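You operate a simulated robot arm through the tools that you are given. There is no shell and no other tool. Be economical: measure what you need, move in short steps, check, and stop when the job is done.

You run a simulated robot arm. Do the job below in one go: nothing can be reset, and whatever is moved stays where it is left.

Task
Take the travel jar off the wooden tray and wax the middle of it.
Fine: the jar stands on the table; the strips along the grips need none; load the cloth on the wax tin and put it back after.
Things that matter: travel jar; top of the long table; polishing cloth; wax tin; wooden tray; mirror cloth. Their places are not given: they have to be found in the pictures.

Only the result counts: the job must be done as asked and must still hold three seconds after the hand-in. Knocking over, shifting, dropping, spilling or breaking anything else fails it.

Robot
A 6-joint arm with a two-finger parallel gripper, fixed in place. Base frame: the origin is at the foot of the arm, x ahead of it, y to its left, z up; the work surface is at about z = 0.76. Lengths are in m, angles in degrees, forces in N, time in s.
With the tool pointing down near the work surface it reaches from about 0.24 to 0.64 m from the base axis. Its first joint turns from -66.0 to 66.0 degrees. Payload 2.7 kg.
The TCP is the grasp point between the finger pads, 0.023 m short of the fingertips. In the tool frame z runs along the fingers and y along their closing line. The gripper opens to 0.094 m. The fingers are 0.038 m wide and 0.01 m thick; the gripper's body (0.054 by 0.096 m) begins 0.039 m behind the TCP.
Orientation is that of the tool frame in the base frame, as a unit quaternion [w, x, y, z]. With the fingers straight down and closing along the base's y, the tool's x points along the base's -x, its y along +y and its z along -z.

Tools
- The arm moves only by the tool arm_command. Its argument "commands" is a list of rows, each an object of numbers (a shift or turn left out is 0, a gripper value left out holds the last): "x", "y", "z": the shift along the base's x, y, z in units of 200 mm (1.0 is 200 mm); "rx", "ry", "rz": the turn, a rotation vector about the base's x, y, z in units of 90 degrees (1.0 is 90 degrees); "hand": the gripper command, from -1 (fully open) to 1 (shut), values between in proportion. In form: [{"x": .., "y": .., "z": .., "rx": .., "ry": .., "rz": .., "hand": ..}, ...]. A call has 1 to 20 rows; each row is the pose to reach, as a shift and turn from the pose commanded when the call began. A call with a number of a shift or a turn outside -1 to 1 is refused whole. Rows are played at 5 a second. More than 0.05 m and 8.6 degrees between two rows, or a gripper value outside its range, and nothing of the call is played. A pose out of reach is approached as far as the arm can. The call stops where the force on the tool passes 40 N (or 10 N more than at its start, if that is more) or the arm is blocked; 0.2 s more then pass. The fingers move at their own pace (about 0.045 m/s each) and stop on an object; they squeeze with about 32 N. The grip force told is the motor's: it shows also when the fingers shut on nothing. Time passes only in rows, and 0.2 s behind the last, so rows that repeat a pose let the fingers close. It gives the time, the measured TCP pose, the force on the tool (base axes), the opening and the grip force at its end, in the units of the frame above (readings bear some noise).
- Cameras (640 x 400 px; columns grow to the right, rows downward): "scene" is fixed at [0.0739, -0.4488, 1.379]; the picture's right is [0.70, -0.71, 0.00], its down [-0.57, -0.56, -0.60] and it looks along [0.43, 0.42, -0.80] (base axes); focal length 274 px, centre (320, 200). "wrist" rides on the gripper at [-0.039, 0, -0.044] in the tool frame; the picture's right is [0.00, -1.00, 0.00], its down [0.97, 0.00, -0.24] and it looks along [0.24, 0.00, 0.97] (tool axes); focal length 218 px, centre (320, 200).
- capture(camera): a new picture of that camera. It takes no simulated time.
- measure_at(camera, pixels): for up to 12 pixels [column, row] of the newest picture of that camera ("zoom" is the newest enlarged one), the place [x, y, z] in the base frame of the surface seen there, good to about 0.002 m. It takes no simulated time.
- close_up(camera, box): a new picture of the part [left, top, right, bottom] of that camera's present view, enlarged. It takes no simulated time.
- job_done(): hands the job in; it is judged then, once.

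Go step by step. Measure first, check grasps and placings, and put right what went wrong. The budget is 80 turns and 34 pictures, counting those below and the enlarged ones. Unless the task says otherwise, let go and move clear before handing in, and close with one line.

The tools are called after "Call:" by a JSON object that holds its "name" and its "arguments". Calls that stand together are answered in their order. arm_command: Moves the arm, as the interface text tells. Its arguments: {"type":"object","properties":{"commands":{"type":"array","items":{"type":"object","properties":{"x":{"type":"number"},"y":{"type":"number"},"z":{"type":"number"},"rx":{"type":"number"},"ry":{"type":"number"},"rz":{"type":"number"},"hand":{"type":"number"}}}}},"required":["commands"]} The other tools are called the same way: capture (camera) takes a picture; measure_at (camera, pixels) gives the place of the surface under pixels of a picture; close_up (camera, box) takes an enlarged picture of a part of a camera's view; job_done () hands the job in.

At the start:

```text
time: 0.0
eef_pos: [0.3372, 0.0232, 1.0571]
tcp_rot: [0.001, 0.0, 1.0, 0.0]
force: [0.5, -0.8, -0.3]
grip_width: 0.0942
gripper_force: 0.1
```

scene: 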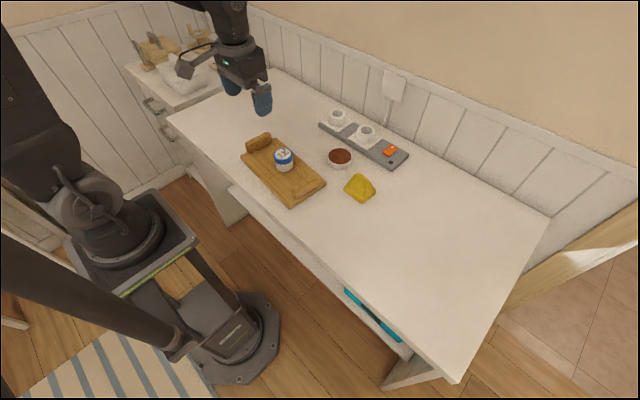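
wrist: 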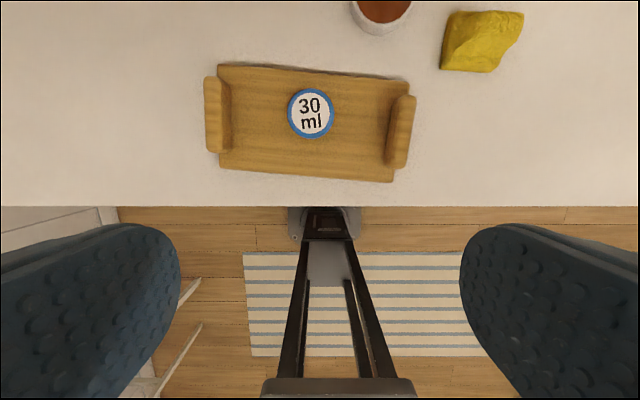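

The scene shows the tray with the jar near (285,160), a tin with brown content at (340,157), and a yellow cloth at (360,187). Something orange lies on a rack at (390,150), and I'll look closer.

Call:
{"name": "close_up", "arguments": {"camera": "scene", "box": [230, 90, 420, 210]}}

Call:
{"name": "close_up", "arguments": {"camera": "wrist", "box": [190, 0, 540, 200]}}

Call:
{"name": "close_up", "arguments": {"camera": "scene", "box": [320, 270, 440, 370]}}

Call:
{"name": "measure_at", "arguments": {"camera": "wrist", "pixels": [[311, 113], [311, 90], [225, 75], [228, 165], [390, 85], [385, 175], [214, 115], [401, 130], [382, 12], [480, 40], [447, 65], [300, 160]]}}

```text
3.33 times, centred on (325, 150) of scene
```

zoom: 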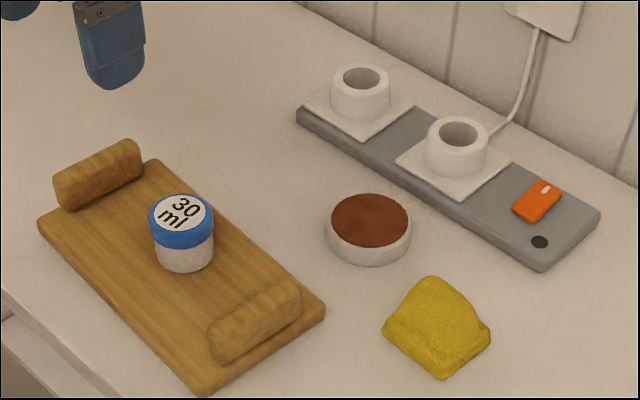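

```text
1.83 times, centred on (365, 100) of wrist
```

zoom: 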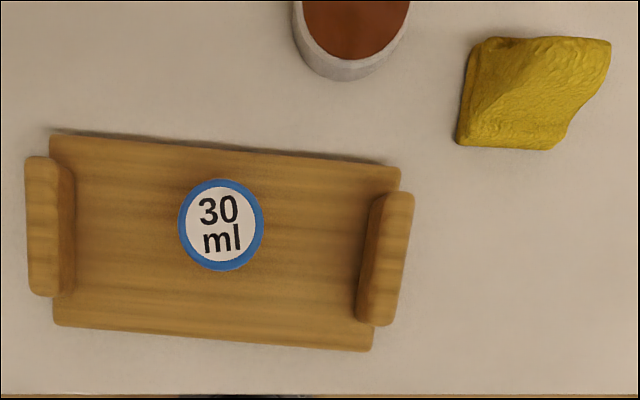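

```text
4.00 times, centred on (380, 320) of scene
```

zoom: 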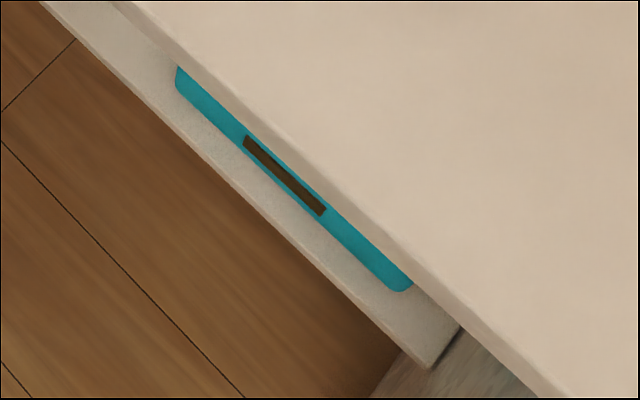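

```text
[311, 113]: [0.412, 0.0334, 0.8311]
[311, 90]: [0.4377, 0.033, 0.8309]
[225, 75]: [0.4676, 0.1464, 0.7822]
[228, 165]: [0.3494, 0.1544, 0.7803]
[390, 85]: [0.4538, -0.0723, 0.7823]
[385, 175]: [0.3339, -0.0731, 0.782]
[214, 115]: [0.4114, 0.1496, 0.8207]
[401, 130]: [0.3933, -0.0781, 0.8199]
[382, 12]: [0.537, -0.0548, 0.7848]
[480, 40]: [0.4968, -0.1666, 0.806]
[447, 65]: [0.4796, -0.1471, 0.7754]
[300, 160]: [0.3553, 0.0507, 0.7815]
```

The jar top is at about (0.412, 0.033, 0.831) and the tray top at z≈0.782. Yellow is the only cloth I can see on the table, so I'll check the side bench for the mirror cloth.

Call:
{"name": "close_up", "arguments": {"camera": "scene", "box": [110, 20, 250, 108]}}

Call:
{"name": "arm_command", "arguments": {"commands": [{"x": 0.0, "z": 0.1, "ry": -0.09}, {"x": 0.0, "z": 0.1, "ry": -0.18}, {"x": 0.0, "z": 0.1, "ry": -0.27}]}}

```text
4.55 times, centred on (180, 64) of scene
```

zoom: 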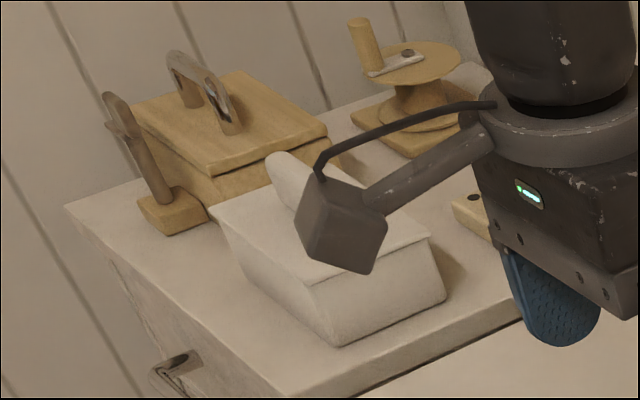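

```text
time: 0.8
eef_pos: [0.3371, 0.0219, 1.0765]
tcp_rot: [0.212, -0.001, 0.977, 0.0]
force: [-0.8, 0.6, 0.3]
grip_width: 0.0938
gripper_force: 0.0
```

Call:
{"name": "capture", "arguments": {"camera": "wrist"}}

Call:
{"name": "capture", "arguments": {"camera": "scene"}}

```text
27 pictures are left
```

wrist: 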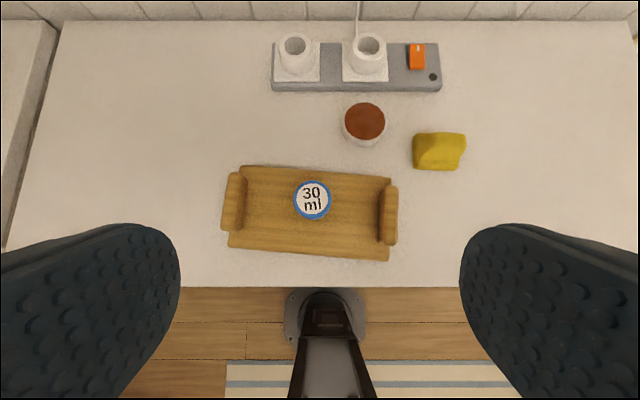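

```text
26 pictures are left
```

scene: 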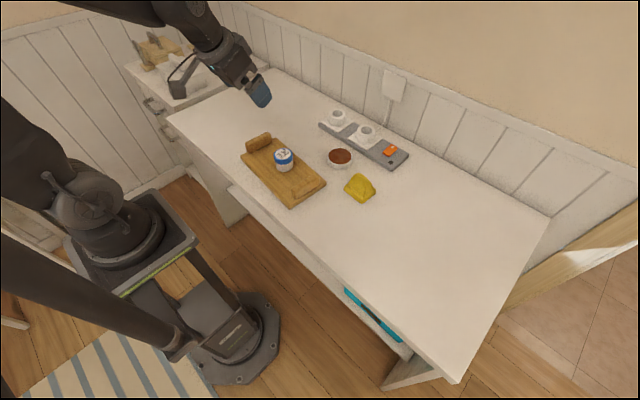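

The yellow cloth at (438,150) is the only one within reach, so it must be the polishing cloth. The teal item lies under the table and stays out of it. Next I'll measure the cloth, tin and tray.

Call:
{"name": "measure_at", "arguments": {"camera": "wrist", "pixels": [[365, 120], [349, 118], [384, 121], [365, 104], [365, 137], [420, 140], [440, 140], [460, 140], [420, 163], [438, 155], [452, 163], [440, 166]]}}

Call:
{"name": "close_up", "arguments": {"camera": "wrist", "box": [330, 90, 490, 190]}}

Call:
{"name": "measure_at", "arguments": {"camera": "zoom", "pixels": [[340, 175], [335, 230], [335, 310], [420, 180], [420, 230], [430, 300], [500, 310], [500, 250], [530, 190], [380, 310], [460, 200], [530, 240]]}}

Call:
{"name": "measure_at", "arguments": {"camera": "wrist", "pixels": [[242, 168], [389, 179], [230, 246], [387, 258], [245, 190], [377, 200], [243, 230], [377, 242], [312, 200], [297, 200], [328, 200], [150, 180]]}}

```text
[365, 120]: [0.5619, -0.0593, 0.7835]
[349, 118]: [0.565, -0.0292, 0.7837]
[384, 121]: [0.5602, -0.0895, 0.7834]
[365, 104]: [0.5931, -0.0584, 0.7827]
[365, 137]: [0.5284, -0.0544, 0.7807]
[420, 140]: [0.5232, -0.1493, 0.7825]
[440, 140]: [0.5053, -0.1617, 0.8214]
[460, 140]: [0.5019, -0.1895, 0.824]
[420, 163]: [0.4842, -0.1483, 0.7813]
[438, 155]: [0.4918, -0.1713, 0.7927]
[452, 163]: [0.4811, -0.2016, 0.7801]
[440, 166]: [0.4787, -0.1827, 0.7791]
```

```text
4.00 times, centred on (410, 140) of wrist
```

zoom: 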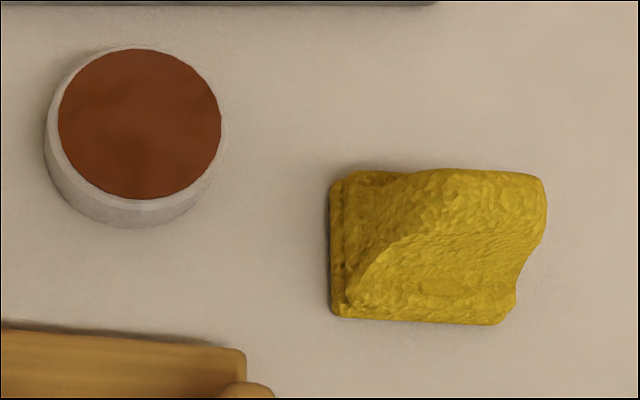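

```text
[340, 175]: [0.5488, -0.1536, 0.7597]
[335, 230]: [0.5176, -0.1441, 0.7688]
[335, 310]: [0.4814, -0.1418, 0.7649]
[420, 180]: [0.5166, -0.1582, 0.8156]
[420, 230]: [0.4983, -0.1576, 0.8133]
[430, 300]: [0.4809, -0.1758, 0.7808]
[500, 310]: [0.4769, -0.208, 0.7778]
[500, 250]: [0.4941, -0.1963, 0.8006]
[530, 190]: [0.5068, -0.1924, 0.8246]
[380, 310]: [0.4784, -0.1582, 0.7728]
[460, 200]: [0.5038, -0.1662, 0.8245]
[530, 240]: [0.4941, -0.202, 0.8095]
```

```text
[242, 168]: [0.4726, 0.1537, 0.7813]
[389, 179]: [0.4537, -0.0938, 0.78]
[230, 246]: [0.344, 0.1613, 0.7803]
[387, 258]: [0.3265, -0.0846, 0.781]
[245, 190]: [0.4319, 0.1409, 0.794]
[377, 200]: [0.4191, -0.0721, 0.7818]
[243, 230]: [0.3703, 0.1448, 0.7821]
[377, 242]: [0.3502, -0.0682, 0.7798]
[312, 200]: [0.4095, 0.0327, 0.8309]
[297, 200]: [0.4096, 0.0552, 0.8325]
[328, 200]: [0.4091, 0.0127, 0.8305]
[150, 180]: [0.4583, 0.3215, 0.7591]
```

The tray centre is about (0.399, 0.034), with its long axis turned about 4° from y. The jar axis is at about (0.4095, 0.033). I'll move above the jar with the fingers pointing down.

Call:
{"name": "arm_command", "arguments": {"commands": [{"x": 0.09, "y": 0.012, "z": -0.16, "ry": 0.07, "hand": -1}, {"x": 0.18, "y": 0.025, "z": -0.32, "ry": 0.14}, {"x": 0.27, "y": 0.04, "z": -0.48, "ry": 0.21}, {"x": 0.362, "y": 0.055, "z": -0.65, "ry": 0.27}, {"x": 0.362, "y": 0.055, "z": -0.65, "ry": 0.27}]}}

Call:
{"name": "capture", "arguments": {"camera": "wrist"}}

```text
time: 2.0
eef_pos: [0.4084, 0.0344, 0.9464]
tcp_rot: [0.0, 0.0, 1.0, 0.0]
force: [-0.9, -0.4, -1.1]
grip_width: 0.0942
gripper_force: 0.0
```

```text
24 pictures are left
```

wrist: 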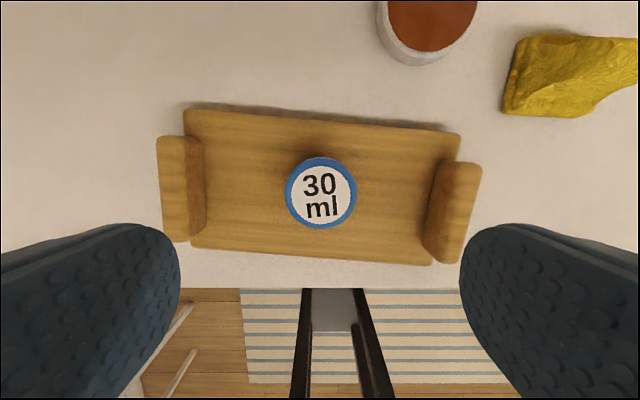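

Call:
{"name": "measure_at", "arguments": {"camera": "wrist", "pixels": [[321, 193], [288, 193], [353, 193], [321, 161], [321, 224], [320, 153], [186, 114], [458, 136], [428, 260], [206, 210], [424, 230], [193, 243]]}}

```text
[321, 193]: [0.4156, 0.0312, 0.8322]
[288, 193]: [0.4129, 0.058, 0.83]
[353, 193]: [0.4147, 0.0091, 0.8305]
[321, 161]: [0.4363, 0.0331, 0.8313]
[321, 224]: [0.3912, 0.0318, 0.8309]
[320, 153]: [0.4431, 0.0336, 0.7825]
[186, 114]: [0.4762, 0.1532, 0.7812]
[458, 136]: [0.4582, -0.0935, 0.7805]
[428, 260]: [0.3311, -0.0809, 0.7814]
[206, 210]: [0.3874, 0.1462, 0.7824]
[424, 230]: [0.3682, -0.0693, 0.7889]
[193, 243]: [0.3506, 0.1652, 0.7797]
```

The jar centre is (0.414, 0.033) and it is about 0.05 m wide. I'll descend to z≈0.811, close, and lift.

Call:
{"name": "arm_command", "arguments": {"commands": [{"x": 0.025, "y": -0.005, "z": -0.2}, {"x": 0.025, "y": -0.005, "z": -0.4}, {"x": 0.025, "y": -0.005, "z": -0.55}, {"x": 0.025, "y": -0.005, "z": -0.675}, {"x": 0.025, "y": -0.005, "z": -0.675, "hand": 1}, {"x": 0.025, "y": -0.005, "z": -0.675}, {"x": 0.025, "y": -0.005, "z": -0.675}, {"x": 0.025, "y": -0.005, "z": -0.675}, {"x": 0.025, "y": -0.005, "z": -0.675}, {"x": 0.025, "y": -0.005, "z": -0.675}]}}

```text
time: 4.2
eef_pos: [0.4155, 0.0329, 0.8136]
tcp_rot: [0.0, 0.0, 1.0, 0.0]
force: [-0.5, 0.0, -0.3]
grip_width: 0.0546
gripper_force: 32.2
```

The jar is gripped at a 0.0546 opening. I'll lift it and carry it left of the tray.

Call:
{"name": "arm_command", "arguments": {"commands": [{"z": 0.2}, {"z": 0.4}, {"y": 0.2, "z": 0.45}, {"y": 0.4, "z": 0.45}, {"y": 0.6, "z": 0.45}, {"y": 0.8, "z": 0.45}, {"y": 1.0, "z": 0.45}, {"y": 1.0, "z": 0.45}]}}

Call:
{"name": "arm_command", "arguments": {"commands": [{"y": 0.2}, {"y": 0.25, "z": -0.2}, {"y": 0.25, "z": -0.35}, {"y": 0.25, "z": -0.45}, {"y": 0.25, "z": -0.5}, {"y": 0.25, "z": -0.53}]}}

```text
time: 6.0
eef_pos: [0.4144, 0.2326, 0.9024]
tcp_rot: [-0.001, -0.001, 1.0, 0.0]
force: [0.2, -0.1, 0.0]
grip_width: 0.055
gripper_force: 31.2
```

```text
time: 7.4
eef_pos: [0.4147, 0.2828, 0.7965]
tcp_rot: [-0.001, 0.0, 1.0, 0.0]
force: [-0.3, 0.2, -0.2]
grip_width: 0.0548
gripper_force: 31.5
```

Nearly down: the base should touch at TCP z≈0.791. I'll take small steps.

Call:
{"name": "arm_command", "arguments": {"commands": [{"z": -0.01}, {"z": -0.015}, {"z": -0.02}, {"z": -0.02}]}}

Call:
{"name": "close_up", "arguments": {"camera": "scene", "box": [170, 70, 330, 170]}}

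```text
time: 8.4
eef_pos: [0.4142, 0.2824, 0.7922]
tcp_rot: [0.0, -0.001, 1.0, 0.0]
force: [-0.1, -1.2, -0.7]
grip_width: 0.0548
gripper_force: 31.6
```

```text
4.00 times, centred on (250, 120) of scene
```

zoom: 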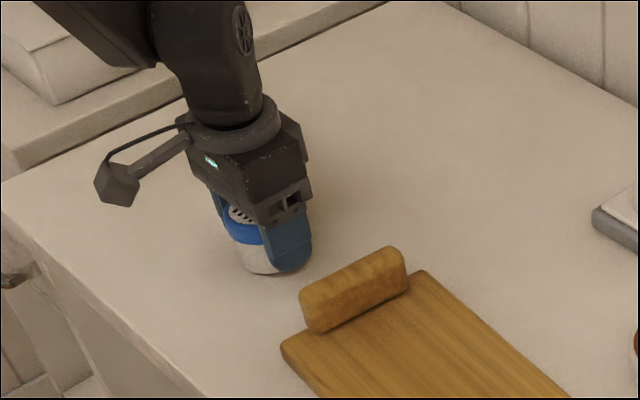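

Call:
{"name": "arm_command", "arguments": {"commands": [{"z": -0.005}, {"z": -0.01}, {"z": -0.015}, {"z": -0.015}]}}

```text
time: 9.4
eef_pos: [0.4154, 0.2829, 0.7903]
tcp_rot: [0.001, 0.001, 1.0, 0.001]
force: [-4.2, -4.7, 20.4]
grip_width: 0.0548
gripper_force: 32.4
```

The jar is on the table (20 N upward). I'll ease off 1 mm, open and rise.

Call:
{"name": "arm_command", "arguments": {"commands": [{"z": 0.007}, {"z": 0.007, "hand": -1}, {"z": 0.007}, {"z": 0.007}, {"z": 0.007}, {"z": 0.2}, {"z": 0.4}, {"z": 0.6}, {"z": 0.7}, {"z": 0.7}]}}

Call:
{"name": "capture", "arguments": {"camera": "wrist"}}

```text
time: 11.6
eef_pos: [0.4141, 0.2807, 0.9297]
tcp_rot: [0.0, 0.0, 1.0, 0.001]
force: [0.0, -1.1, -0.3]
grip_width: 0.0939
gripper_force: 0.1
```

```text
22 pictures are left
```

wrist: 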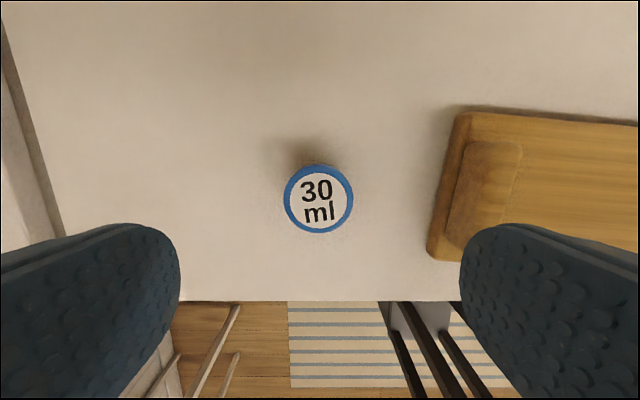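

The jar stands upright on the table, clear of the tray. Now I'll go over to the cloth.

Call:
{"name": "arm_command", "arguments": {"commands": [{"y": -0.24}, {"y": -0.48}, {"y": -0.72}, {"y": -0.96}, {"y": -1.0, "x": 0.1}]}}

Call:
{"name": "arm_command", "arguments": {"commands": [{"y": -0.23, "x": 0.07}, {"y": -0.46, "x": 0.14}, {"y": -0.69, "x": 0.21}, {"y": -0.92, "x": 0.28}, {"y": -1.0, "x": 0.32}]}}

Call:
{"name": "arm_command", "arguments": {"commands": [{"y": -0.2}, {"y": -0.275}, {"y": -0.275}]}}

Call:
{"name": "capture", "arguments": {"camera": "wrist"}}

```text
time: 12.8
eef_pos: [0.4342, 0.0817, 0.9299]
tcp_rot: [0.0, 0.0, 1.0, 0.0]
force: [-0.1, 1.2, -0.6]
grip_width: 0.0938
gripper_force: 0.0
```

```text
time: 14.0
eef_pos: [0.4986, -0.1174, 0.9292]
tcp_rot: [0.0, -0.001, 1.0, 0.0]
force: [-1.5, -0.3, 1.1]
grip_width: 0.0942
gripper_force: 0.1
```

```text
time: 14.8
eef_pos: [0.4987, -0.1729, 0.9298]
tcp_rot: [0.001, 0.001, 1.0, -0.001]
force: [-0.8, 0.2, 0.3]
grip_width: 0.0942
gripper_force: 0.1
```

```text
21 pictures are left
```

wrist: 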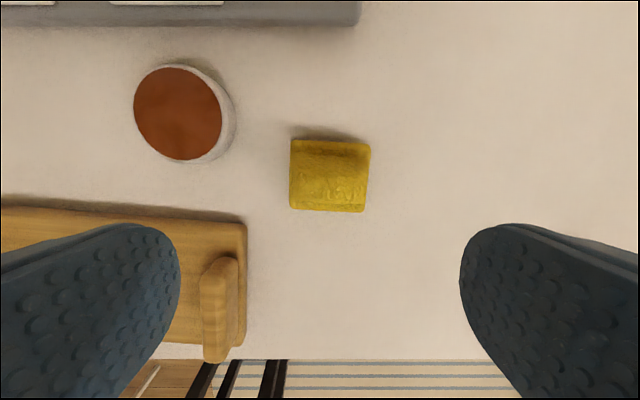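

Call:
{"name": "measure_at", "arguments": {"camera": "wrist", "pixels": [[330, 176], [293, 143], [368, 148], [292, 205], [362, 209], [295, 175], [364, 178], [330, 145], [330, 205], [330, 160], [330, 190], [178, 112]]}}

Call:
{"name": "close_up", "arguments": {"camera": "wrist", "box": [270, 120, 390, 220]}}

```text
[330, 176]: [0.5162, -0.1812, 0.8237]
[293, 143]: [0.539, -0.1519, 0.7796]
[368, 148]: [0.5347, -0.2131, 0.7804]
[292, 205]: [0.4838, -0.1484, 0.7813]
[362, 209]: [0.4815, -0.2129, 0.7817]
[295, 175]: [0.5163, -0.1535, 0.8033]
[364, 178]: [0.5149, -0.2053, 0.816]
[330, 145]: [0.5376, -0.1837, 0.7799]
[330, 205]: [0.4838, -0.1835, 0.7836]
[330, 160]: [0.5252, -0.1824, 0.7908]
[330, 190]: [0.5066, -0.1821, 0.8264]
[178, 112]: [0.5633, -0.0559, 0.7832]
```

```text
4.00 times, centred on (330, 170) of wrist
```

zoom: 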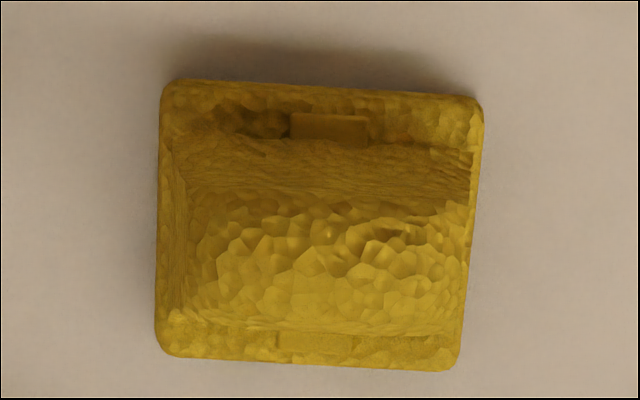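

The cloth is a pad about 0.055 × 0.062 m (top z≈0.78) with a ridge along y, centred near (0.510, -0.182) and rising to 0.826. It should be gripped across the ridge. I'll turn the tool about 86° so the fingers close along x.

Call:
{"name": "arm_command", "arguments": {"commands": [{"x": 0.057, "y": -0.045, "rz": 0.087}, {"x": 0.057, "y": -0.045, "rz": 0.174}, {"x": 0.057, "y": -0.045, "rz": 0.261}, {"x": 0.057, "y": -0.045, "rz": 0.348}, {"x": 0.057, "y": -0.045, "rz": 0.435}, {"x": 0.057, "y": -0.045, "rz": 0.522}, {"x": 0.057, "y": -0.045, "rz": 0.609}, {"x": 0.057, "y": -0.045, "rz": 0.696}, {"x": 0.057, "y": -0.045, "rz": 0.783}, {"x": 0.057, "y": -0.045, "rz": 0.87}, {"x": 0.057, "y": -0.045, "rz": 0.956}, {"x": 0.057, "y": -0.045, "rz": 0.956}]}}

Call:
{"name": "capture", "arguments": {"camera": "wrist"}}

```text
time: 17.4
eef_pos: [0.5092, -0.1814, 0.9298]
tcp_rot: [0.0, -0.683, 0.73, 0.0]
force: [0.0, -0.2, -1.2]
grip_width: 0.094
gripper_force: 0.0
```

```text
19 pictures are left
```

wrist: 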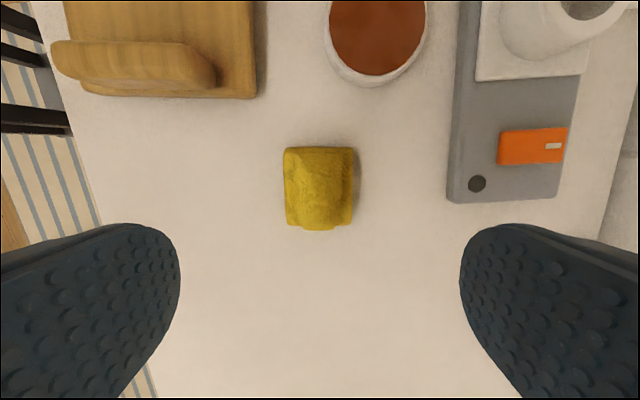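

Aligned. I'll check the finger path against the rack edge at (450,190) and refine the ridge and tin centres.

Call:
{"name": "measure_at", "arguments": {"camera": "wrist", "pixels": [[449, 190], [318, 185], [300, 185], [335, 185], [345, 185], [290, 185], [318, 150], [318, 222], [377, 30], [330, 32], [425, 32], [377, 72]]}}

Call:
{"name": "close_up", "arguments": {"camera": "wrist", "box": [260, 130, 380, 240]}}

```text
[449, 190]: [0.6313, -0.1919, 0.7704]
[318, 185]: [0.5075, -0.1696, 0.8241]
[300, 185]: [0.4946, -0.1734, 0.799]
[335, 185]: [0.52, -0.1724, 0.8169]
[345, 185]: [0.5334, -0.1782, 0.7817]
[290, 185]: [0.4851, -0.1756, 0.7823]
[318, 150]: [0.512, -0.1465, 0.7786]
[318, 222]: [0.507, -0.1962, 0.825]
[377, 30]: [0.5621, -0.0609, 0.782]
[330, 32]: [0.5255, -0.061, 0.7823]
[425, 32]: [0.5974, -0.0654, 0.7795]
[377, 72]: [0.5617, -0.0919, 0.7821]
```

```text
3.64 times, centred on (320, 185) of wrist
```

zoom: 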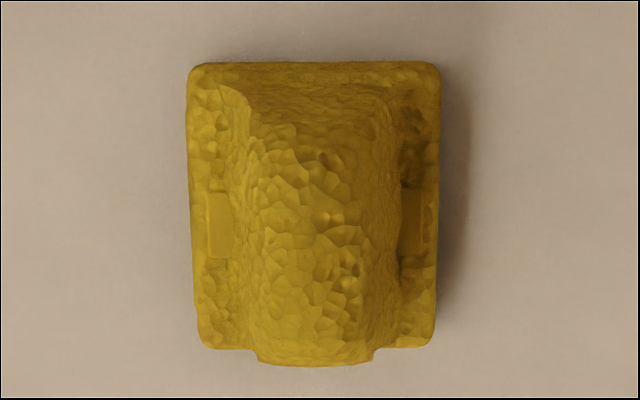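

The ridge spans x≈0.495–0.525 and its grip notches are centred at y≈-0.18. I'll descend to TCP z≈0.807 and close.

Call:
{"name": "arm_command", "arguments": {"commands": [{"z": -0.2}, {"z": -0.4}, {"z": -0.53}, {"z": -0.6}, {"z": -0.615}, {"z": -0.615, "hand": 1}, {"z": -0.615}, {"z": -0.615}, {"z": -0.615}, {"z": -0.615}, {"z": -0.615}, {"z": -0.615}]}}

```text
time: 20.0
eef_pos: [0.5099, -0.1822, 0.8052]
tcp_rot: [0.0, -0.682, 0.731, -0.001]
force: [0.1, -1.1, 1.4]
grip_width: 0.0254
gripper_force: 32.3
```

The ridge is gripped (0.0254 opening). I'll lift and carry it over the tin at (0.562, -0.060).

Call:
{"name": "arm_command", "arguments": {"commands": [{"z": 0.15}, {"z": 0.33}, {"x": 0.07, "y": 0.16, "z": 0.33}, {"x": 0.14, "y": 0.32, "z": 0.33}, {"x": 0.2, "y": 0.48, "z": 0.33}, {"x": 0.26, "y": 0.605, "z": 0.33}, {"x": 0.26, "y": 0.605, "z": 0.33}]}}

Call:
{"name": "capture", "arguments": {"camera": "wrist"}}

Call:
{"name": "close_up", "arguments": {"camera": "scene", "box": [270, 90, 430, 190]}}

```text
time: 21.6
eef_pos: [0.5623, -0.0599, 0.8716]
tcp_rot: [0.0, -0.682, 0.731, 0.0]
force: [0.0, 0.3, 0.0]
grip_width: 0.0257
gripper_force: 32.0
```

```text
17 pictures are left
```

wrist: 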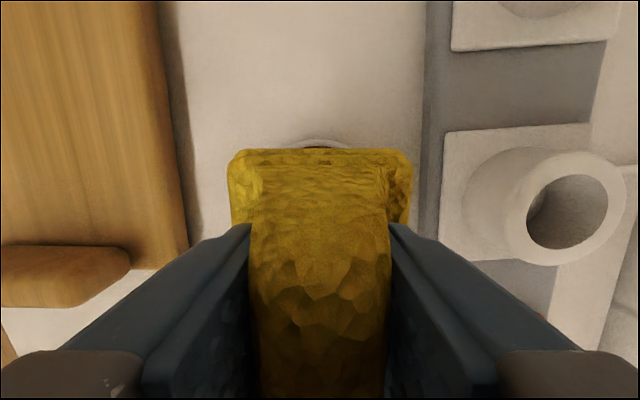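

```text
4.00 times, centred on (350, 140) of scene
```

zoom: 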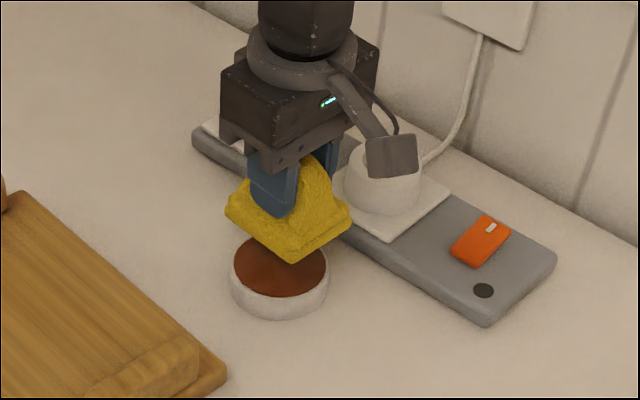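

The cloth hangs above the tin. The boxy sensor on the wrist looks close to the white cup, so I'll measure that clearance before lowering.

Call:
{"name": "measure_at", "arguments": {"camera": "zoom", "pixels": [[390, 175], [415, 175], [372, 178], [385, 140], [355, 150], [350, 165], [420, 200], [380, 205], [290, 262], [300, 300], [240, 205], [350, 222]]}}

```text
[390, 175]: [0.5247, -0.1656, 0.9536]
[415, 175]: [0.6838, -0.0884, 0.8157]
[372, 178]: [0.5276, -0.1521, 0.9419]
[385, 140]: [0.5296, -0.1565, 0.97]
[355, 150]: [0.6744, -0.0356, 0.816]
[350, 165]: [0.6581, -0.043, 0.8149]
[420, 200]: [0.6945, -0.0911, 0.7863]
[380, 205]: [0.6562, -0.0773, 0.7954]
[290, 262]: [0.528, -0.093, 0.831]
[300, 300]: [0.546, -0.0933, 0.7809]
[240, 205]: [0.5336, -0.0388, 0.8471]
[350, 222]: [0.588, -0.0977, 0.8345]
```

The box is at z≈0.94, well clear. I'll lower the cloth onto the wax, where contact is expected near TCP z≈0.829.

Call:
{"name": "arm_command", "arguments": {"commands": [{"z": -0.1}, {"z": -0.17}, {"z": -0.195}, {"z": -0.205}, {"z": -0.21}, {"z": -0.21}]}}

```text
time: 23.0
eef_pos: [0.5626, -0.0603, 0.829]
tcp_rot: [0.0, -0.682, 0.732, 0.0]
force: [0.5, -0.2, -0.8]
grip_width: 0.0252
gripper_force: 32.3
```

Call:
{"name": "arm_command", "arguments": {"commands": [{"z": -0.005}, {"z": -0.01}, {"z": -0.015}, {"z": -0.02}, {"z": -0.02}]}}

```text
time: 24.2
eef_pos: [0.5611, -0.0608, 0.8279]
tcp_rot: [0.001, -0.683, 0.73, -0.002]
force: [-6.9, -0.3, 19.1]
grip_width: 0.0254
gripper_force: 32.2
```

Pressed on the wax with 19 N. I'll lift and carry the cloth above the first lane on the tray at (0.435, -0.030).

Call:
{"name": "arm_command", "arguments": {"commands": [{"z": 0.0}, {"z": 0.15}, {"z": 0.3}, {"x": -0.2, "y": 0.05, "z": 0.3}, {"x": -0.42, "y": 0.1, "z": 0.3}, {"x": -0.638, "y": 0.148, "z": 0.3}, {"x": -0.638, "y": 0.148, "z": 0.3}]}}

Call:
{"name": "capture", "arguments": {"camera": "wrist"}}

Call:
{"name": "capture", "arguments": {"camera": "scene"}}

```text
time: 25.8
eef_pos: [0.4329, -0.0298, 0.8859]
tcp_rot: [0.0, -0.682, 0.731, 0.0]
force: [-0.3, 0.1, -0.4]
grip_width: 0.0255
gripper_force: 32.0
```

```text
15 pictures are left
```

wrist: 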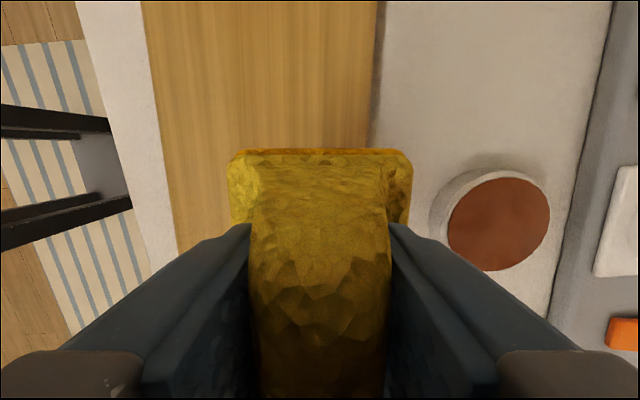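

```text
14 pictures are left
```

scene: 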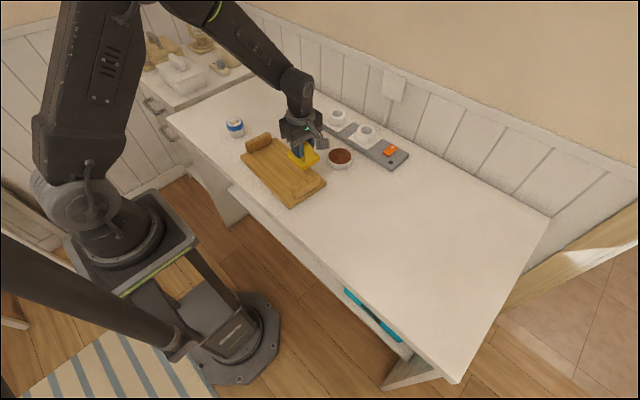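

The tool is over the lane start, and the cloth's lower edge now shows a darker orange. I'll lower onto the tray, feeling for contact near TCP z≈0.8265.

Call:
{"name": "arm_command", "arguments": {"commands": [{"z": -0.12}, {"z": -0.24}, {"z": -0.28}, {"z": -0.29}, {"z": -0.295}, {"z": -0.298}, {"z": -0.298}]}}

```text
time: 27.4
eef_pos: [0.4354, -0.0306, 0.8276]
tcp_rot: [0.001, -0.683, 0.731, 0.0]
force: [-5.6, 1.9, 20.1]
grip_width: 0.0254
gripper_force: 31.7
```

Contact at 20 N. I'll ease off slightly and make the first stroke along the tray.

Call:
{"name": "arm_command", "arguments": {"commands": [{"z": 0.005}, {"x": 0.005, "y": 0.07, "z": 0.005}, {"x": 0.01, "y": 0.14, "z": 0.005}, {"x": 0.0155, "y": 0.21, "z": 0.005}, {"x": 0.021, "y": 0.28, "z": 0.005}, {"x": 0.0255, "y": 0.35, "z": 0.005}, {"x": 0.031, "y": 0.42, "z": 0.005}, {"x": 0.036, "y": 0.49, "z": 0.005}, {"x": 0.041, "y": 0.56, "z": 0.005}, {"x": 0.0475, "y": 0.648, "z": 0.005}, {"x": 0.0475, "y": 0.648, "z": 0.005}]}}

Call:
{"name": "close_up", "arguments": {"camera": "scene", "box": [220, 110, 350, 210]}}

```text
time: 29.8
eef_pos: [0.4434, 0.0982, 0.8267]
tcp_rot: [0.0, -0.683, 0.731, 0.0]
force: [-0.6, -6.6, 18.5]
grip_width: 0.0253
gripper_force: 31.8
```

```text
4.00 times, centred on (285, 160) of scene
```

zoom: 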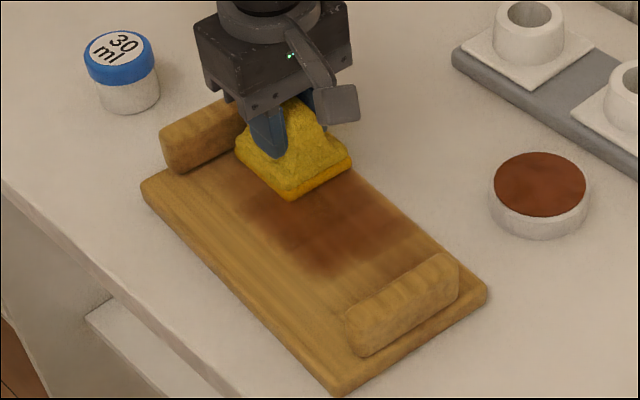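

The wax shows as a dark band beside the pad at (330,230) of the zoom, so the stroke works. Next is the middle lane going back.

Call:
{"name": "arm_command", "arguments": {"commands": [{"x": -0.06, "y": 0.004, "z": 0.002}, {"x": -0.125, "y": 0.009, "z": 0.002}, {"x": -0.1845, "y": 0.0135, "z": 0.002}, {"x": -0.1895, "y": -0.06, "z": 0.002}, {"x": -0.195, "y": -0.13, "z": 0.002}, {"x": -0.2, "y": -0.2, "z": 0.002}, {"x": -0.205, "y": -0.27, "z": 0.002}, {"x": -0.21, "y": -0.34, "z": 0.002}, {"x": -0.215, "y": -0.41, "z": 0.002}, {"x": -0.22, "y": -0.48, "z": 0.002}, {"x": -0.2255, "y": -0.55, "z": 0.002}, {"x": -0.232, "y": -0.634, "z": 0.002}, {"x": -0.232, "y": -0.634, "z": 0.002}]}}

Call:
{"name": "arm_command", "arguments": {"commands": [{"x": -0.06, "y": 0.004}, {"x": -0.125, "y": 0.009}, {"x": -0.1845, "y": 0.0135}, {"x": -0.1795, "y": 0.085}, {"x": -0.1745, "y": 0.155}, {"x": -0.169, "y": 0.225}, {"x": -0.164, "y": 0.295}, {"x": -0.159, "y": 0.365}, {"x": -0.154, "y": 0.435}, {"x": -0.149, "y": 0.505}, {"x": -0.143, "y": 0.58}, {"x": -0.137, "y": 0.6615}, {"x": -0.137, "y": 0.6615}]}}

Call:
{"name": "close_up", "arguments": {"camera": "scene", "box": [220, 110, 350, 210]}}

```text
time: 32.6
eef_pos: [0.398, -0.0284, 0.8274]
tcp_rot: [0.0, -0.683, 0.731, 0.0]
force: [-0.3, -0.1, -1.0]
grip_width: 0.0254
gripper_force: 31.7
```

```text
time: 35.4
eef_pos: [0.3696, 0.1048, 0.8279]
tcp_rot: [0.0, -0.682, 0.732, 0.0]
force: [-0.2, -0.2, -1.0]
grip_width: 0.0251
gripper_force: 32.0
```

```text
4.00 times, centred on (285, 160) of scene
```

zoom: 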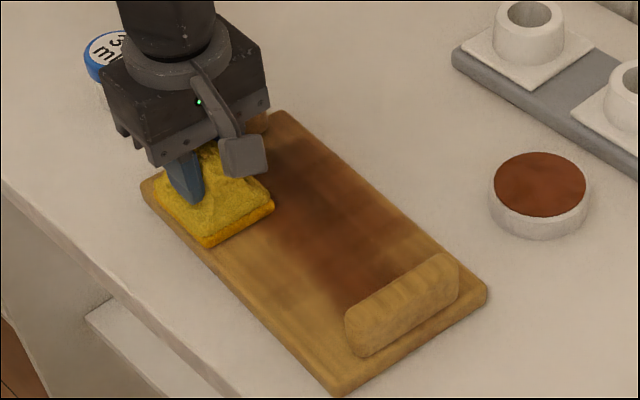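

Contact was lost on the near lane (force≈0), and it stays unwaxed. I'll lower about 2 mm to regain contact.

Call:
{"name": "arm_command", "arguments": {"commands": [{"z": -0.005}, {"z": -0.01}, {"z": -0.01}]}}

```text
time: 36.2
eef_pos: [0.3695, 0.1035, 0.8272]
tcp_rot: [0.002, -0.682, 0.731, 0.0]
force: [-4.7, -2.8, 36.4]
grip_width: 0.0252
gripper_force: 31.4
```

36 N is too heavy. I'll ease off 0.8 mm and stroke back along the near lane.

Call:
{"name": "arm_command", "arguments": {"commands": [{"z": 0.005}, {"z": 0.005}, {"x": -0.005, "y": -0.07, "z": 0.004}, {"x": -0.01, "y": -0.14, "z": 0.004}, {"x": -0.0155, "y": -0.21, "z": 0.004}]}}

```text
time: 37.4
eef_pos: [0.3667, 0.0629, 0.8273]
tcp_rot: [0.001, -0.683, 0.731, 0.0]
force: [2.4, 11.6, 20.4]
grip_width: 0.0254
gripper_force: 32.1
```

Call:
{"name": "arm_command", "arguments": {"commands": [{"x": -0.005, "y": -0.07}, {"x": -0.01, "y": -0.14}, {"x": -0.0155, "y": -0.21}, {"x": -0.021, "y": -0.28}, {"x": -0.0255, "y": -0.35}, {"x": -0.032, "y": -0.438}]}}

Call:
{"name": "close_up", "arguments": {"camera": "scene", "box": [220, 110, 350, 210]}}

```text
time: 38.8
eef_pos: [0.3619, -0.0266, 0.8271]
tcp_rot: [0.0, -0.682, 0.732, -0.001]
force: [1.7, 14.7, 29.8]
grip_width: 0.0254
gripper_force: 31.7
```

```text
4.00 times, centred on (285, 160) of scene
```

zoom: 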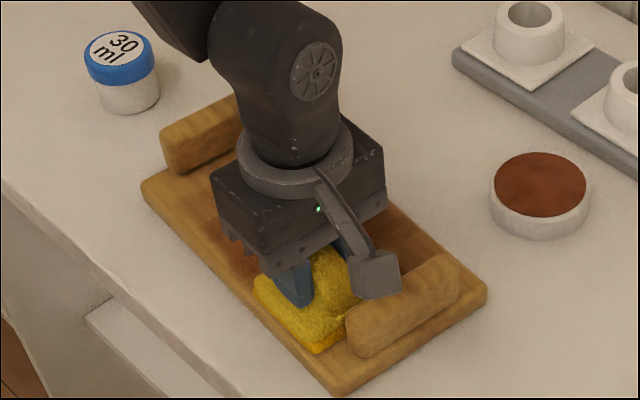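

The near lane is done. I'll lift and move aside to inspect the coverage before putting the cloth back.

Call:
{"name": "arm_command", "arguments": {"commands": [{"z": 0.15}, {"z": 0.3}, {"z": 0.4, "x": 0.15, "y": -0.15}, {"z": 0.4, "x": 0.3, "y": -0.3}, {"z": 0.4, "x": 0.45, "y": -0.45}, {"z": 0.4, "x": 0.6, "y": -0.6}, {"z": 0.4, "x": 0.735, "y": -0.77}, {"z": 0.4, "x": 0.735, "y": -0.77}]}}

Call:
{"name": "close_up", "arguments": {"camera": "scene", "box": [220, 110, 350, 210]}}

```text
time: 40.6
eef_pos: [0.5084, -0.1789, 0.907]
tcp_rot: [0.001, -0.682, 0.732, 0.0]
force: [0.6, 0.4, -0.4]
grip_width: 0.0254
gripper_force: 32.0
```

```text
4.00 times, centred on (285, 160) of scene
```

zoom: 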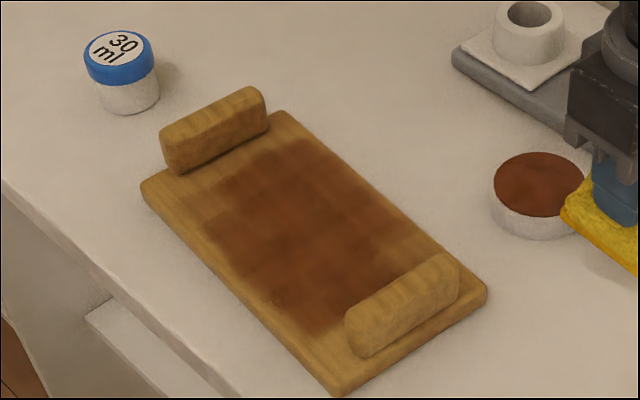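

The middle is well waxed, but the patches at (410,240) and (215,205) look thinner. I'll measure how far the wax extends relative to the tray edges.

Call:
{"name": "measure_at", "arguments": {"camera": "zoom", "pixels": [[410, 240], [390, 225], [430, 250], [300, 140], [235, 175], [205, 225], [300, 330], [270, 330], [215, 200], [280, 115], [160, 200], [335, 385]]}}

Call:
{"name": "close_up", "arguments": {"camera": "scene", "box": [250, 130, 330, 205]}}

```text
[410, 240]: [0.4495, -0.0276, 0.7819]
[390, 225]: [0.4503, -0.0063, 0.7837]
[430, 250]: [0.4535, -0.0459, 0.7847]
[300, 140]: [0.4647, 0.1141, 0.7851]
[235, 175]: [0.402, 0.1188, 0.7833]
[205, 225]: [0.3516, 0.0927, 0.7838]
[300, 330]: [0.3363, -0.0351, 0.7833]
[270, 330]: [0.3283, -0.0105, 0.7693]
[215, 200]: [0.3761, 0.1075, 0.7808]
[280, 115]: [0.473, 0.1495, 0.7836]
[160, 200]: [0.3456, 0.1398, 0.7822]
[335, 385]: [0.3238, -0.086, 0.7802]
```

```text
5.33 times, centred on (290, 168) of scene
```

zoom: 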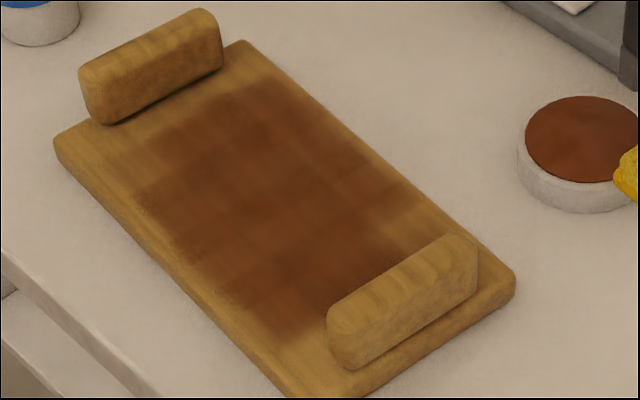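

Two spots are pale: near (0.45, -0.03), where the first stroke started, and near (0.376, 0.108). The cloth still waxes well, so I'll go over the far lane's right half again.

Call:
{"name": "arm_command", "arguments": {"commands": [{"x": -0.06, "y": 0.2}, {"x": -0.13, "y": 0.4}, {"x": -0.2, "y": 0.6}, {"x": -0.27, "y": 0.8}, {"x": -0.337, "y": 0.965}, {"x": -0.337, "y": 0.965, "z": -0.2}, {"x": -0.337, "y": 0.965, "z": -0.36}, {"x": -0.337, "y": 0.965, "z": -0.385}, {"x": -0.337, "y": 0.965, "z": -0.393}, {"x": -0.337, "y": 0.965, "z": -0.393}]}}

```text
time: 42.8
eef_pos: [0.4401, 0.0147, 0.8285]
tcp_rot: [-0.001, -0.682, 0.732, 0.0]
force: [-0.5, 0.3, -1.0]
grip_width: 0.0252
gripper_force: 31.9
```

Call:
{"name": "arm_command", "arguments": {"commands": [{"z": -0.004}, {"z": -0.008}, {"x": -0.004, "y": -0.06, "z": -0.008}, {"x": -0.009, "y": -0.12, "z": -0.008}, {"x": -0.013, "y": -0.18, "z": -0.008}, {"x": -0.018, "y": -0.25, "z": -0.008}, {"x": -0.018, "y": -0.25, "z": -0.008}]}}

```text
time: 44.4
eef_pos: [0.4368, -0.0367, 0.8271]
tcp_rot: [0.0, -0.682, 0.732, -0.001]
force: [0.6, 4.9, 13.7]
grip_width: 0.0254
gripper_force: 31.5
```

Good contact at 14 N. I'll go back and forth once more, shifted slightly outward with a touch more pressure.

Call:
{"name": "arm_command", "arguments": {"commands": [{"x": 0.03, "y": 0.0, "z": -0.002}, {"x": 0.035, "y": 0.06, "z": -0.002}, {"x": 0.039, "y": 0.12, "z": -0.002}, {"x": 0.044, "y": 0.18, "z": -0.002}, {"x": 0.05, "y": 0.26, "z": -0.002}, {"x": 0.044, "y": 0.18, "z": -0.002}, {"x": 0.039, "y": 0.12, "z": -0.002}, {"x": 0.035, "y": 0.06, "z": -0.002}, {"x": 0.03, "y": 0.0, "z": -0.002}, {"x": 0.03, "y": 0.0, "z": -0.002}]}}

```text
time: 46.6
eef_pos: [0.4425, -0.0368, 0.8272]
tcp_rot: [0.001, -0.683, 0.731, 0.0]
force: [0.7, 10.6, 26.9]
grip_width: 0.0256
gripper_force: 32.3
```

Now the near lane's left half.

Call:
{"name": "arm_command", "arguments": {"commands": [{"z": 0.1}, {"x": -0.12, "y": 0.16, "z": 0.1}, {"x": -0.25, "y": 0.32, "z": 0.1}, {"x": -0.378, "y": 0.482, "z": 0.1}, {"x": -0.378, "y": 0.482, "z": 0.02}, {"x": -0.378, "y": 0.482, "z": 0.004}, {"x": -0.376, "y": 0.51, "z": 0.002}, {"x": -0.371, "y": 0.57, "z": 0.002}, {"x": -0.367, "y": 0.63, "z": 0.002}, {"x": -0.362, "y": 0.69, "z": 0.002}, {"x": -0.358, "y": 0.74, "z": 0.002}, {"x": -0.358, "y": 0.74, "z": 0.002}]}}

```text
time: 49.2
eef_pos: [0.3715, 0.1111, 0.8263]
tcp_rot: [0.0, -0.682, 0.731, 0.001]
force: [-0.8, -18.3, 27.5]
grip_width: 0.0255
gripper_force: 31.8
```

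Call:
{"name": "arm_command", "arguments": {"commands": [{"y": -0.02, "z": 0.002}, {"x": 0.06, "y": -0.024, "z": 0.002}, {"x": 0.12, "y": -0.028, "z": 0.002}, {"x": 0.18, "y": -0.033, "z": 0.002}, {"x": 0.24, "y": -0.038, "z": 0.002}, {"x": 0.3, "y": -0.042, "z": 0.002}, {"x": 0.369, "y": -0.047, "z": 0.002}, {"x": 0.369, "y": -0.047, "z": 0.15}, {"x": 0.369, "y": -0.047, "z": 0.35}, {"x": 0.4, "y": -0.25, "z": 0.4}, {"x": 0.45, "y": -0.48, "z": 0.4}, {"x": 0.53, "y": -0.71, "z": 0.4}, {"x": 0.6, "y": -0.94, "z": 0.4}, {"x": 0.6, "y": -0.94, "z": 0.4}]}}

Call:
{"name": "arm_command", "arguments": {"commands": [{"x": 0.05, "y": -0.2}, {"x": 0.09, "y": -0.4}, {"x": 0.09, "y": -0.51}, {"x": 0.09, "y": -0.51}]}}

Call:
{"name": "close_up", "arguments": {"camera": "scene", "box": [220, 110, 380, 210]}}

```text
time: 52.2
eef_pos: [0.4914, -0.0767, 0.9059]
tcp_rot: [0.001, -0.683, 0.731, -0.001]
force: [1.0, -0.3, 0.2]
grip_width: 0.0253
gripper_force: 32.3
```

```text
time: 53.2
eef_pos: [0.5089, -0.1789, 0.9061]
tcp_rot: [0.001, -0.683, 0.73, 0.0]
force: [0.1, 0.4, -0.8]
grip_width: 0.0257
gripper_force: 31.7
```

```text
4.00 times, centred on (300, 160) of scene
```

zoom: 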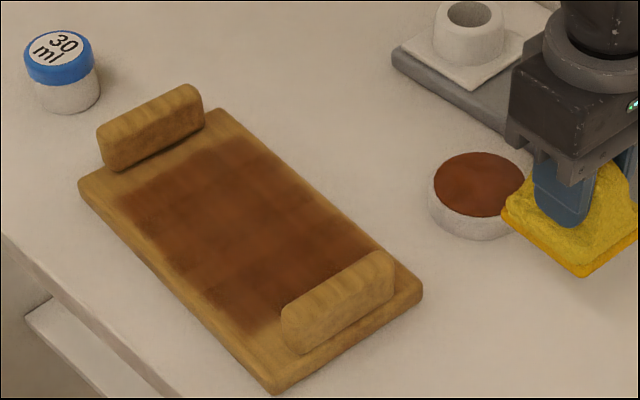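

The waxed area is now an even rectangle between the grips, and tray, tin and jar are undisturbed. I'll put the cloth back at its original spot (0.510, -0.182).

Call:
{"name": "arm_command", "arguments": {"commands": [{"x": 0.005, "y": -0.016, "z": -0.2}, {"x": 0.005, "y": -0.016, "z": -0.4}, {"x": 0.005, "y": -0.016, "z": -0.48}, {"x": 0.005, "y": -0.016, "z": -0.495}, {"x": 0.005, "y": -0.016, "z": -0.5}, {"x": 0.005, "y": -0.016, "z": -0.505}, {"x": 0.005, "y": -0.016, "z": -0.505}]}}

```text
time: 54.8
eef_pos: [0.5099, -0.1824, 0.8053]
tcp_rot: [0.0, -0.682, 0.731, 0.0]
force: [0.9, 0.7, -0.3]
grip_width: 0.0255
gripper_force: 32.3
```

Call:
{"name": "arm_command", "arguments": {"commands": [{"z": -0.004}, {"z": -0.008}, {"z": -0.008}]}}

```text
time: 55.6
eef_pos: [0.5101, -0.1816, 0.8052]
tcp_rot: [0.001, -0.682, 0.731, -0.001]
force: [-6.4, 1.7, 12.8]
grip_width: 0.0254
gripper_force: 32.2
```

The cloth is down (13 N). I'll release and rise.

Call:
{"name": "arm_command", "arguments": {"commands": [{"z": 0.004}, {"z": 0.004, "hand": -1}, {"z": 0.004}, {"z": 0.004}, {"z": 0.004}, {"z": 0.004}, {"z": 0.2}, {"z": 0.4}, {"z": 0.6}, {"z": 0.8}, {"z": 0.8}]}}

Call:
{"name": "capture", "arguments": {"camera": "wrist"}}

Call:
{"name": "capture", "arguments": {"camera": "scene"}}

```text
time: 58.0
eef_pos: [0.5095, -0.1819, 0.9633]
tcp_rot: [0.0, -0.682, 0.732, 0.0]
force: [0.5, 0.0, 0.2]
grip_width: 0.0941
gripper_force: 0.0
```

```text
7 pictures are left
```

wrist: 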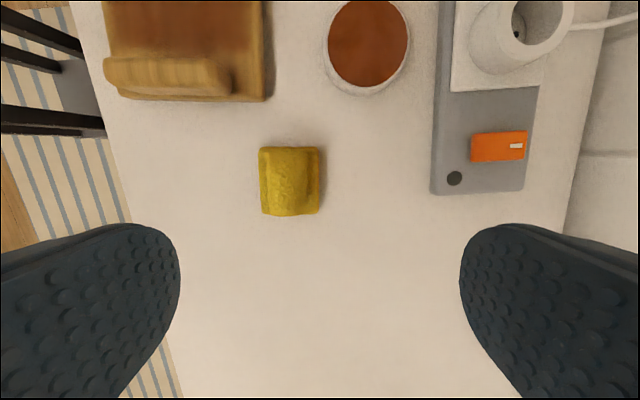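

```text
6 pictures are left
```

scene: 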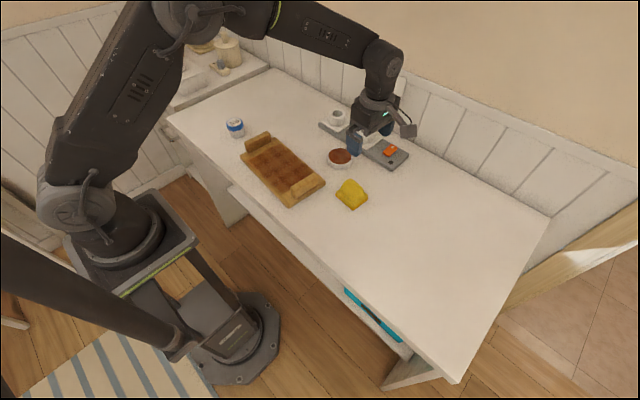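

The cloth shifted a little on release: it is now at (290,180) in the wrist picture. I'll measure how far.

Call:
{"name": "measure_at", "arguments": {"camera": "wrist", "pixels": [[290, 180], [262, 152], [317, 152], [265, 212], [316, 210], [264, 180], [317, 180], [366, 43], [328, 43], [407, 43], [280, 180], [300, 180]]}}

Call:
{"name": "close_up", "arguments": {"camera": "wrist", "box": [230, 130, 350, 230]}}

```text
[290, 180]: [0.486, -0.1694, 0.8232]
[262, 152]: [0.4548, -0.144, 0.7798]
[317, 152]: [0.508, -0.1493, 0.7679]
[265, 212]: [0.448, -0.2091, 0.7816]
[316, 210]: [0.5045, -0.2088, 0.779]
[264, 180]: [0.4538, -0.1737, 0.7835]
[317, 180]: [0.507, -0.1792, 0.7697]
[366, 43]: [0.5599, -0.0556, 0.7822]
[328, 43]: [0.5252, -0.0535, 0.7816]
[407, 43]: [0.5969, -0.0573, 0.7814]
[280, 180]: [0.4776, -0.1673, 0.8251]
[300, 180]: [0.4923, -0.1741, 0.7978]
```

```text
4.00 times, centred on (290, 180) of wrist
```

zoom: 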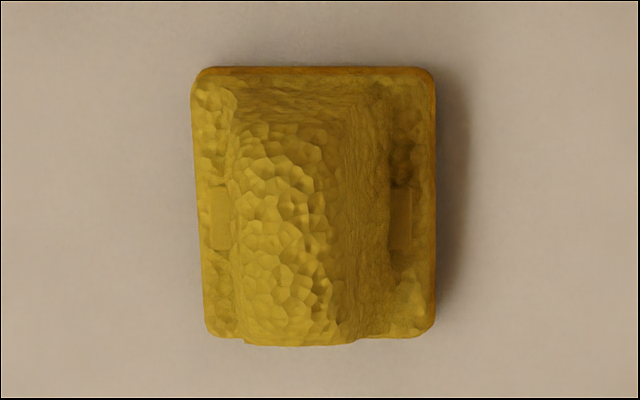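

The cloth was dragged about 0.030 m along -x by a fingertip rubbing on the pad. I'll regrip higher on the ridge (TCP z≈0.812) at x≈0.480 and return it properly.

Call:
{"name": "arm_command", "arguments": {"commands": [{"x": -0.15, "z": -0.15}, {"x": -0.15, "z": -0.35}, {"x": -0.15, "z": -0.55}, {"x": -0.15, "z": -0.7}, {"x": -0.15, "z": -0.756}, {"x": -0.15, "z": -0.756, "hand": 1}, {"x": -0.15, "z": -0.756}, {"x": -0.15, "z": -0.756}, {"x": -0.15, "z": -0.756}, {"x": -0.15, "z": -0.756}, {"x": -0.15, "z": -0.756}]}}

Call:
{"name": "arm_command", "arguments": {"commands": [{"z": 0.04}, {"x": 0.05, "z": 0.05}, {"x": 0.1, "z": 0.05}, {"x": 0.15, "y": -0.005, "z": 0.05}, {"x": 0.15, "y": -0.005, "z": 0.05}, {"x": 0.15, "y": -0.005, "z": 0.02}, {"x": 0.15, "y": -0.005, "z": 0.006}, {"x": 0.15, "y": -0.005, "z": 0.002}, {"x": 0.15, "y": -0.005, "z": 0.0}, {"x": 0.15, "y": -0.005, "z": 0.0}]}}

```text
time: 60.4
eef_pos: [0.4799, -0.1816, 0.814]
tcp_rot: [0.0, -0.683, 0.73, 0.001]
force: [-0.5, 0.4, 0.5]
grip_width: 0.0253
gripper_force: 32.5
```

```text
time: 62.6
eef_pos: [0.5099, -0.1826, 0.8133]
tcp_rot: [0.0, -0.682, 0.731, -0.001]
force: [-1.1, 1.1, 6.9]
grip_width: 0.0257
gripper_force: 32.4
```

Touching lightly (7 N). I'll open just a little and check that the cloth doesn't follow.

Call:
{"name": "arm_command", "arguments": {"commands": [{"z": 0.002}, {"z": 0.002, "hand": 0.35}, {"z": 0.002, "hand": 0.2}, {"z": 0.002, "hand": 0.2}, {"z": 0.1}, {"z": 0.2}, {"z": 0.4}, {"z": 0.6}, {"z": 0.75, "hand": -1}, {"z": 0.75}, {"z": 0.75}]}}

Call:
{"name": "capture", "arguments": {"camera": "wrist"}}

```text
time: 65.0
eef_pos: [0.5098, -0.1836, 0.9632]
tcp_rot: [0.0, -0.682, 0.732, 0.0]
force: [0.2, -0.7, -0.9]
grip_width: 0.0939
gripper_force: 0.0
```

```text
4 pictures are left
```

wrist: 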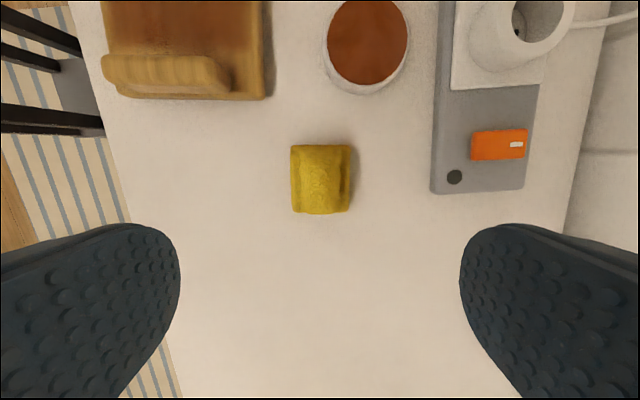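

Call:
{"name": "measure_at", "arguments": {"camera": "wrist", "pixels": [[320, 180], [293, 148], [348, 148], [294, 210], [346, 210], [294, 180], [348, 180], [366, 43]]}}

Call:
{"name": "capture", "arguments": {"camera": "scene"}}

```text
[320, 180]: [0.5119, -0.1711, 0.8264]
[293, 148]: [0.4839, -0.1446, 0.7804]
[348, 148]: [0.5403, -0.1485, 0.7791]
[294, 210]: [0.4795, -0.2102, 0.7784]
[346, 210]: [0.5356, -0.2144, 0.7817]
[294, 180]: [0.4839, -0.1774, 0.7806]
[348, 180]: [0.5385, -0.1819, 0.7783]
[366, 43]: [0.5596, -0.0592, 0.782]
```

```text
3 pictures are left
```

scene: 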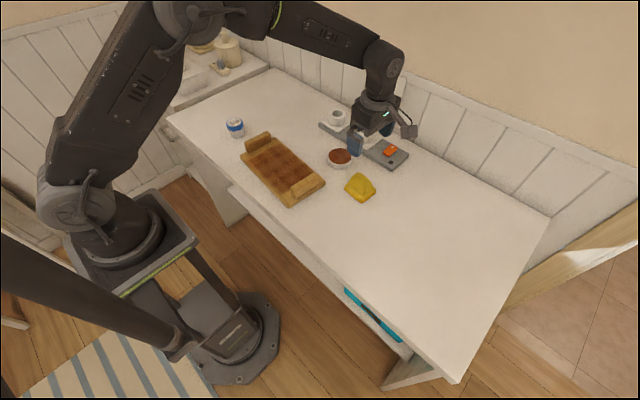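

The cloth is back at its original place: (360,187) in the scene picture, measured centre (0.510, -0.180). The jar stands on the table, the tray's middle is evenly waxed and the arm is clear, so I'm handing in.

Call:
{"name": "job_done", "arguments": {}}

```text
The job is handed in.
```

The travel jar stands on the table left of the tray, the middle of the tray is waxed, and the polishing cloth is back at its original spot. It was dragged about 3 cm when I first released it, so I re-placed it.
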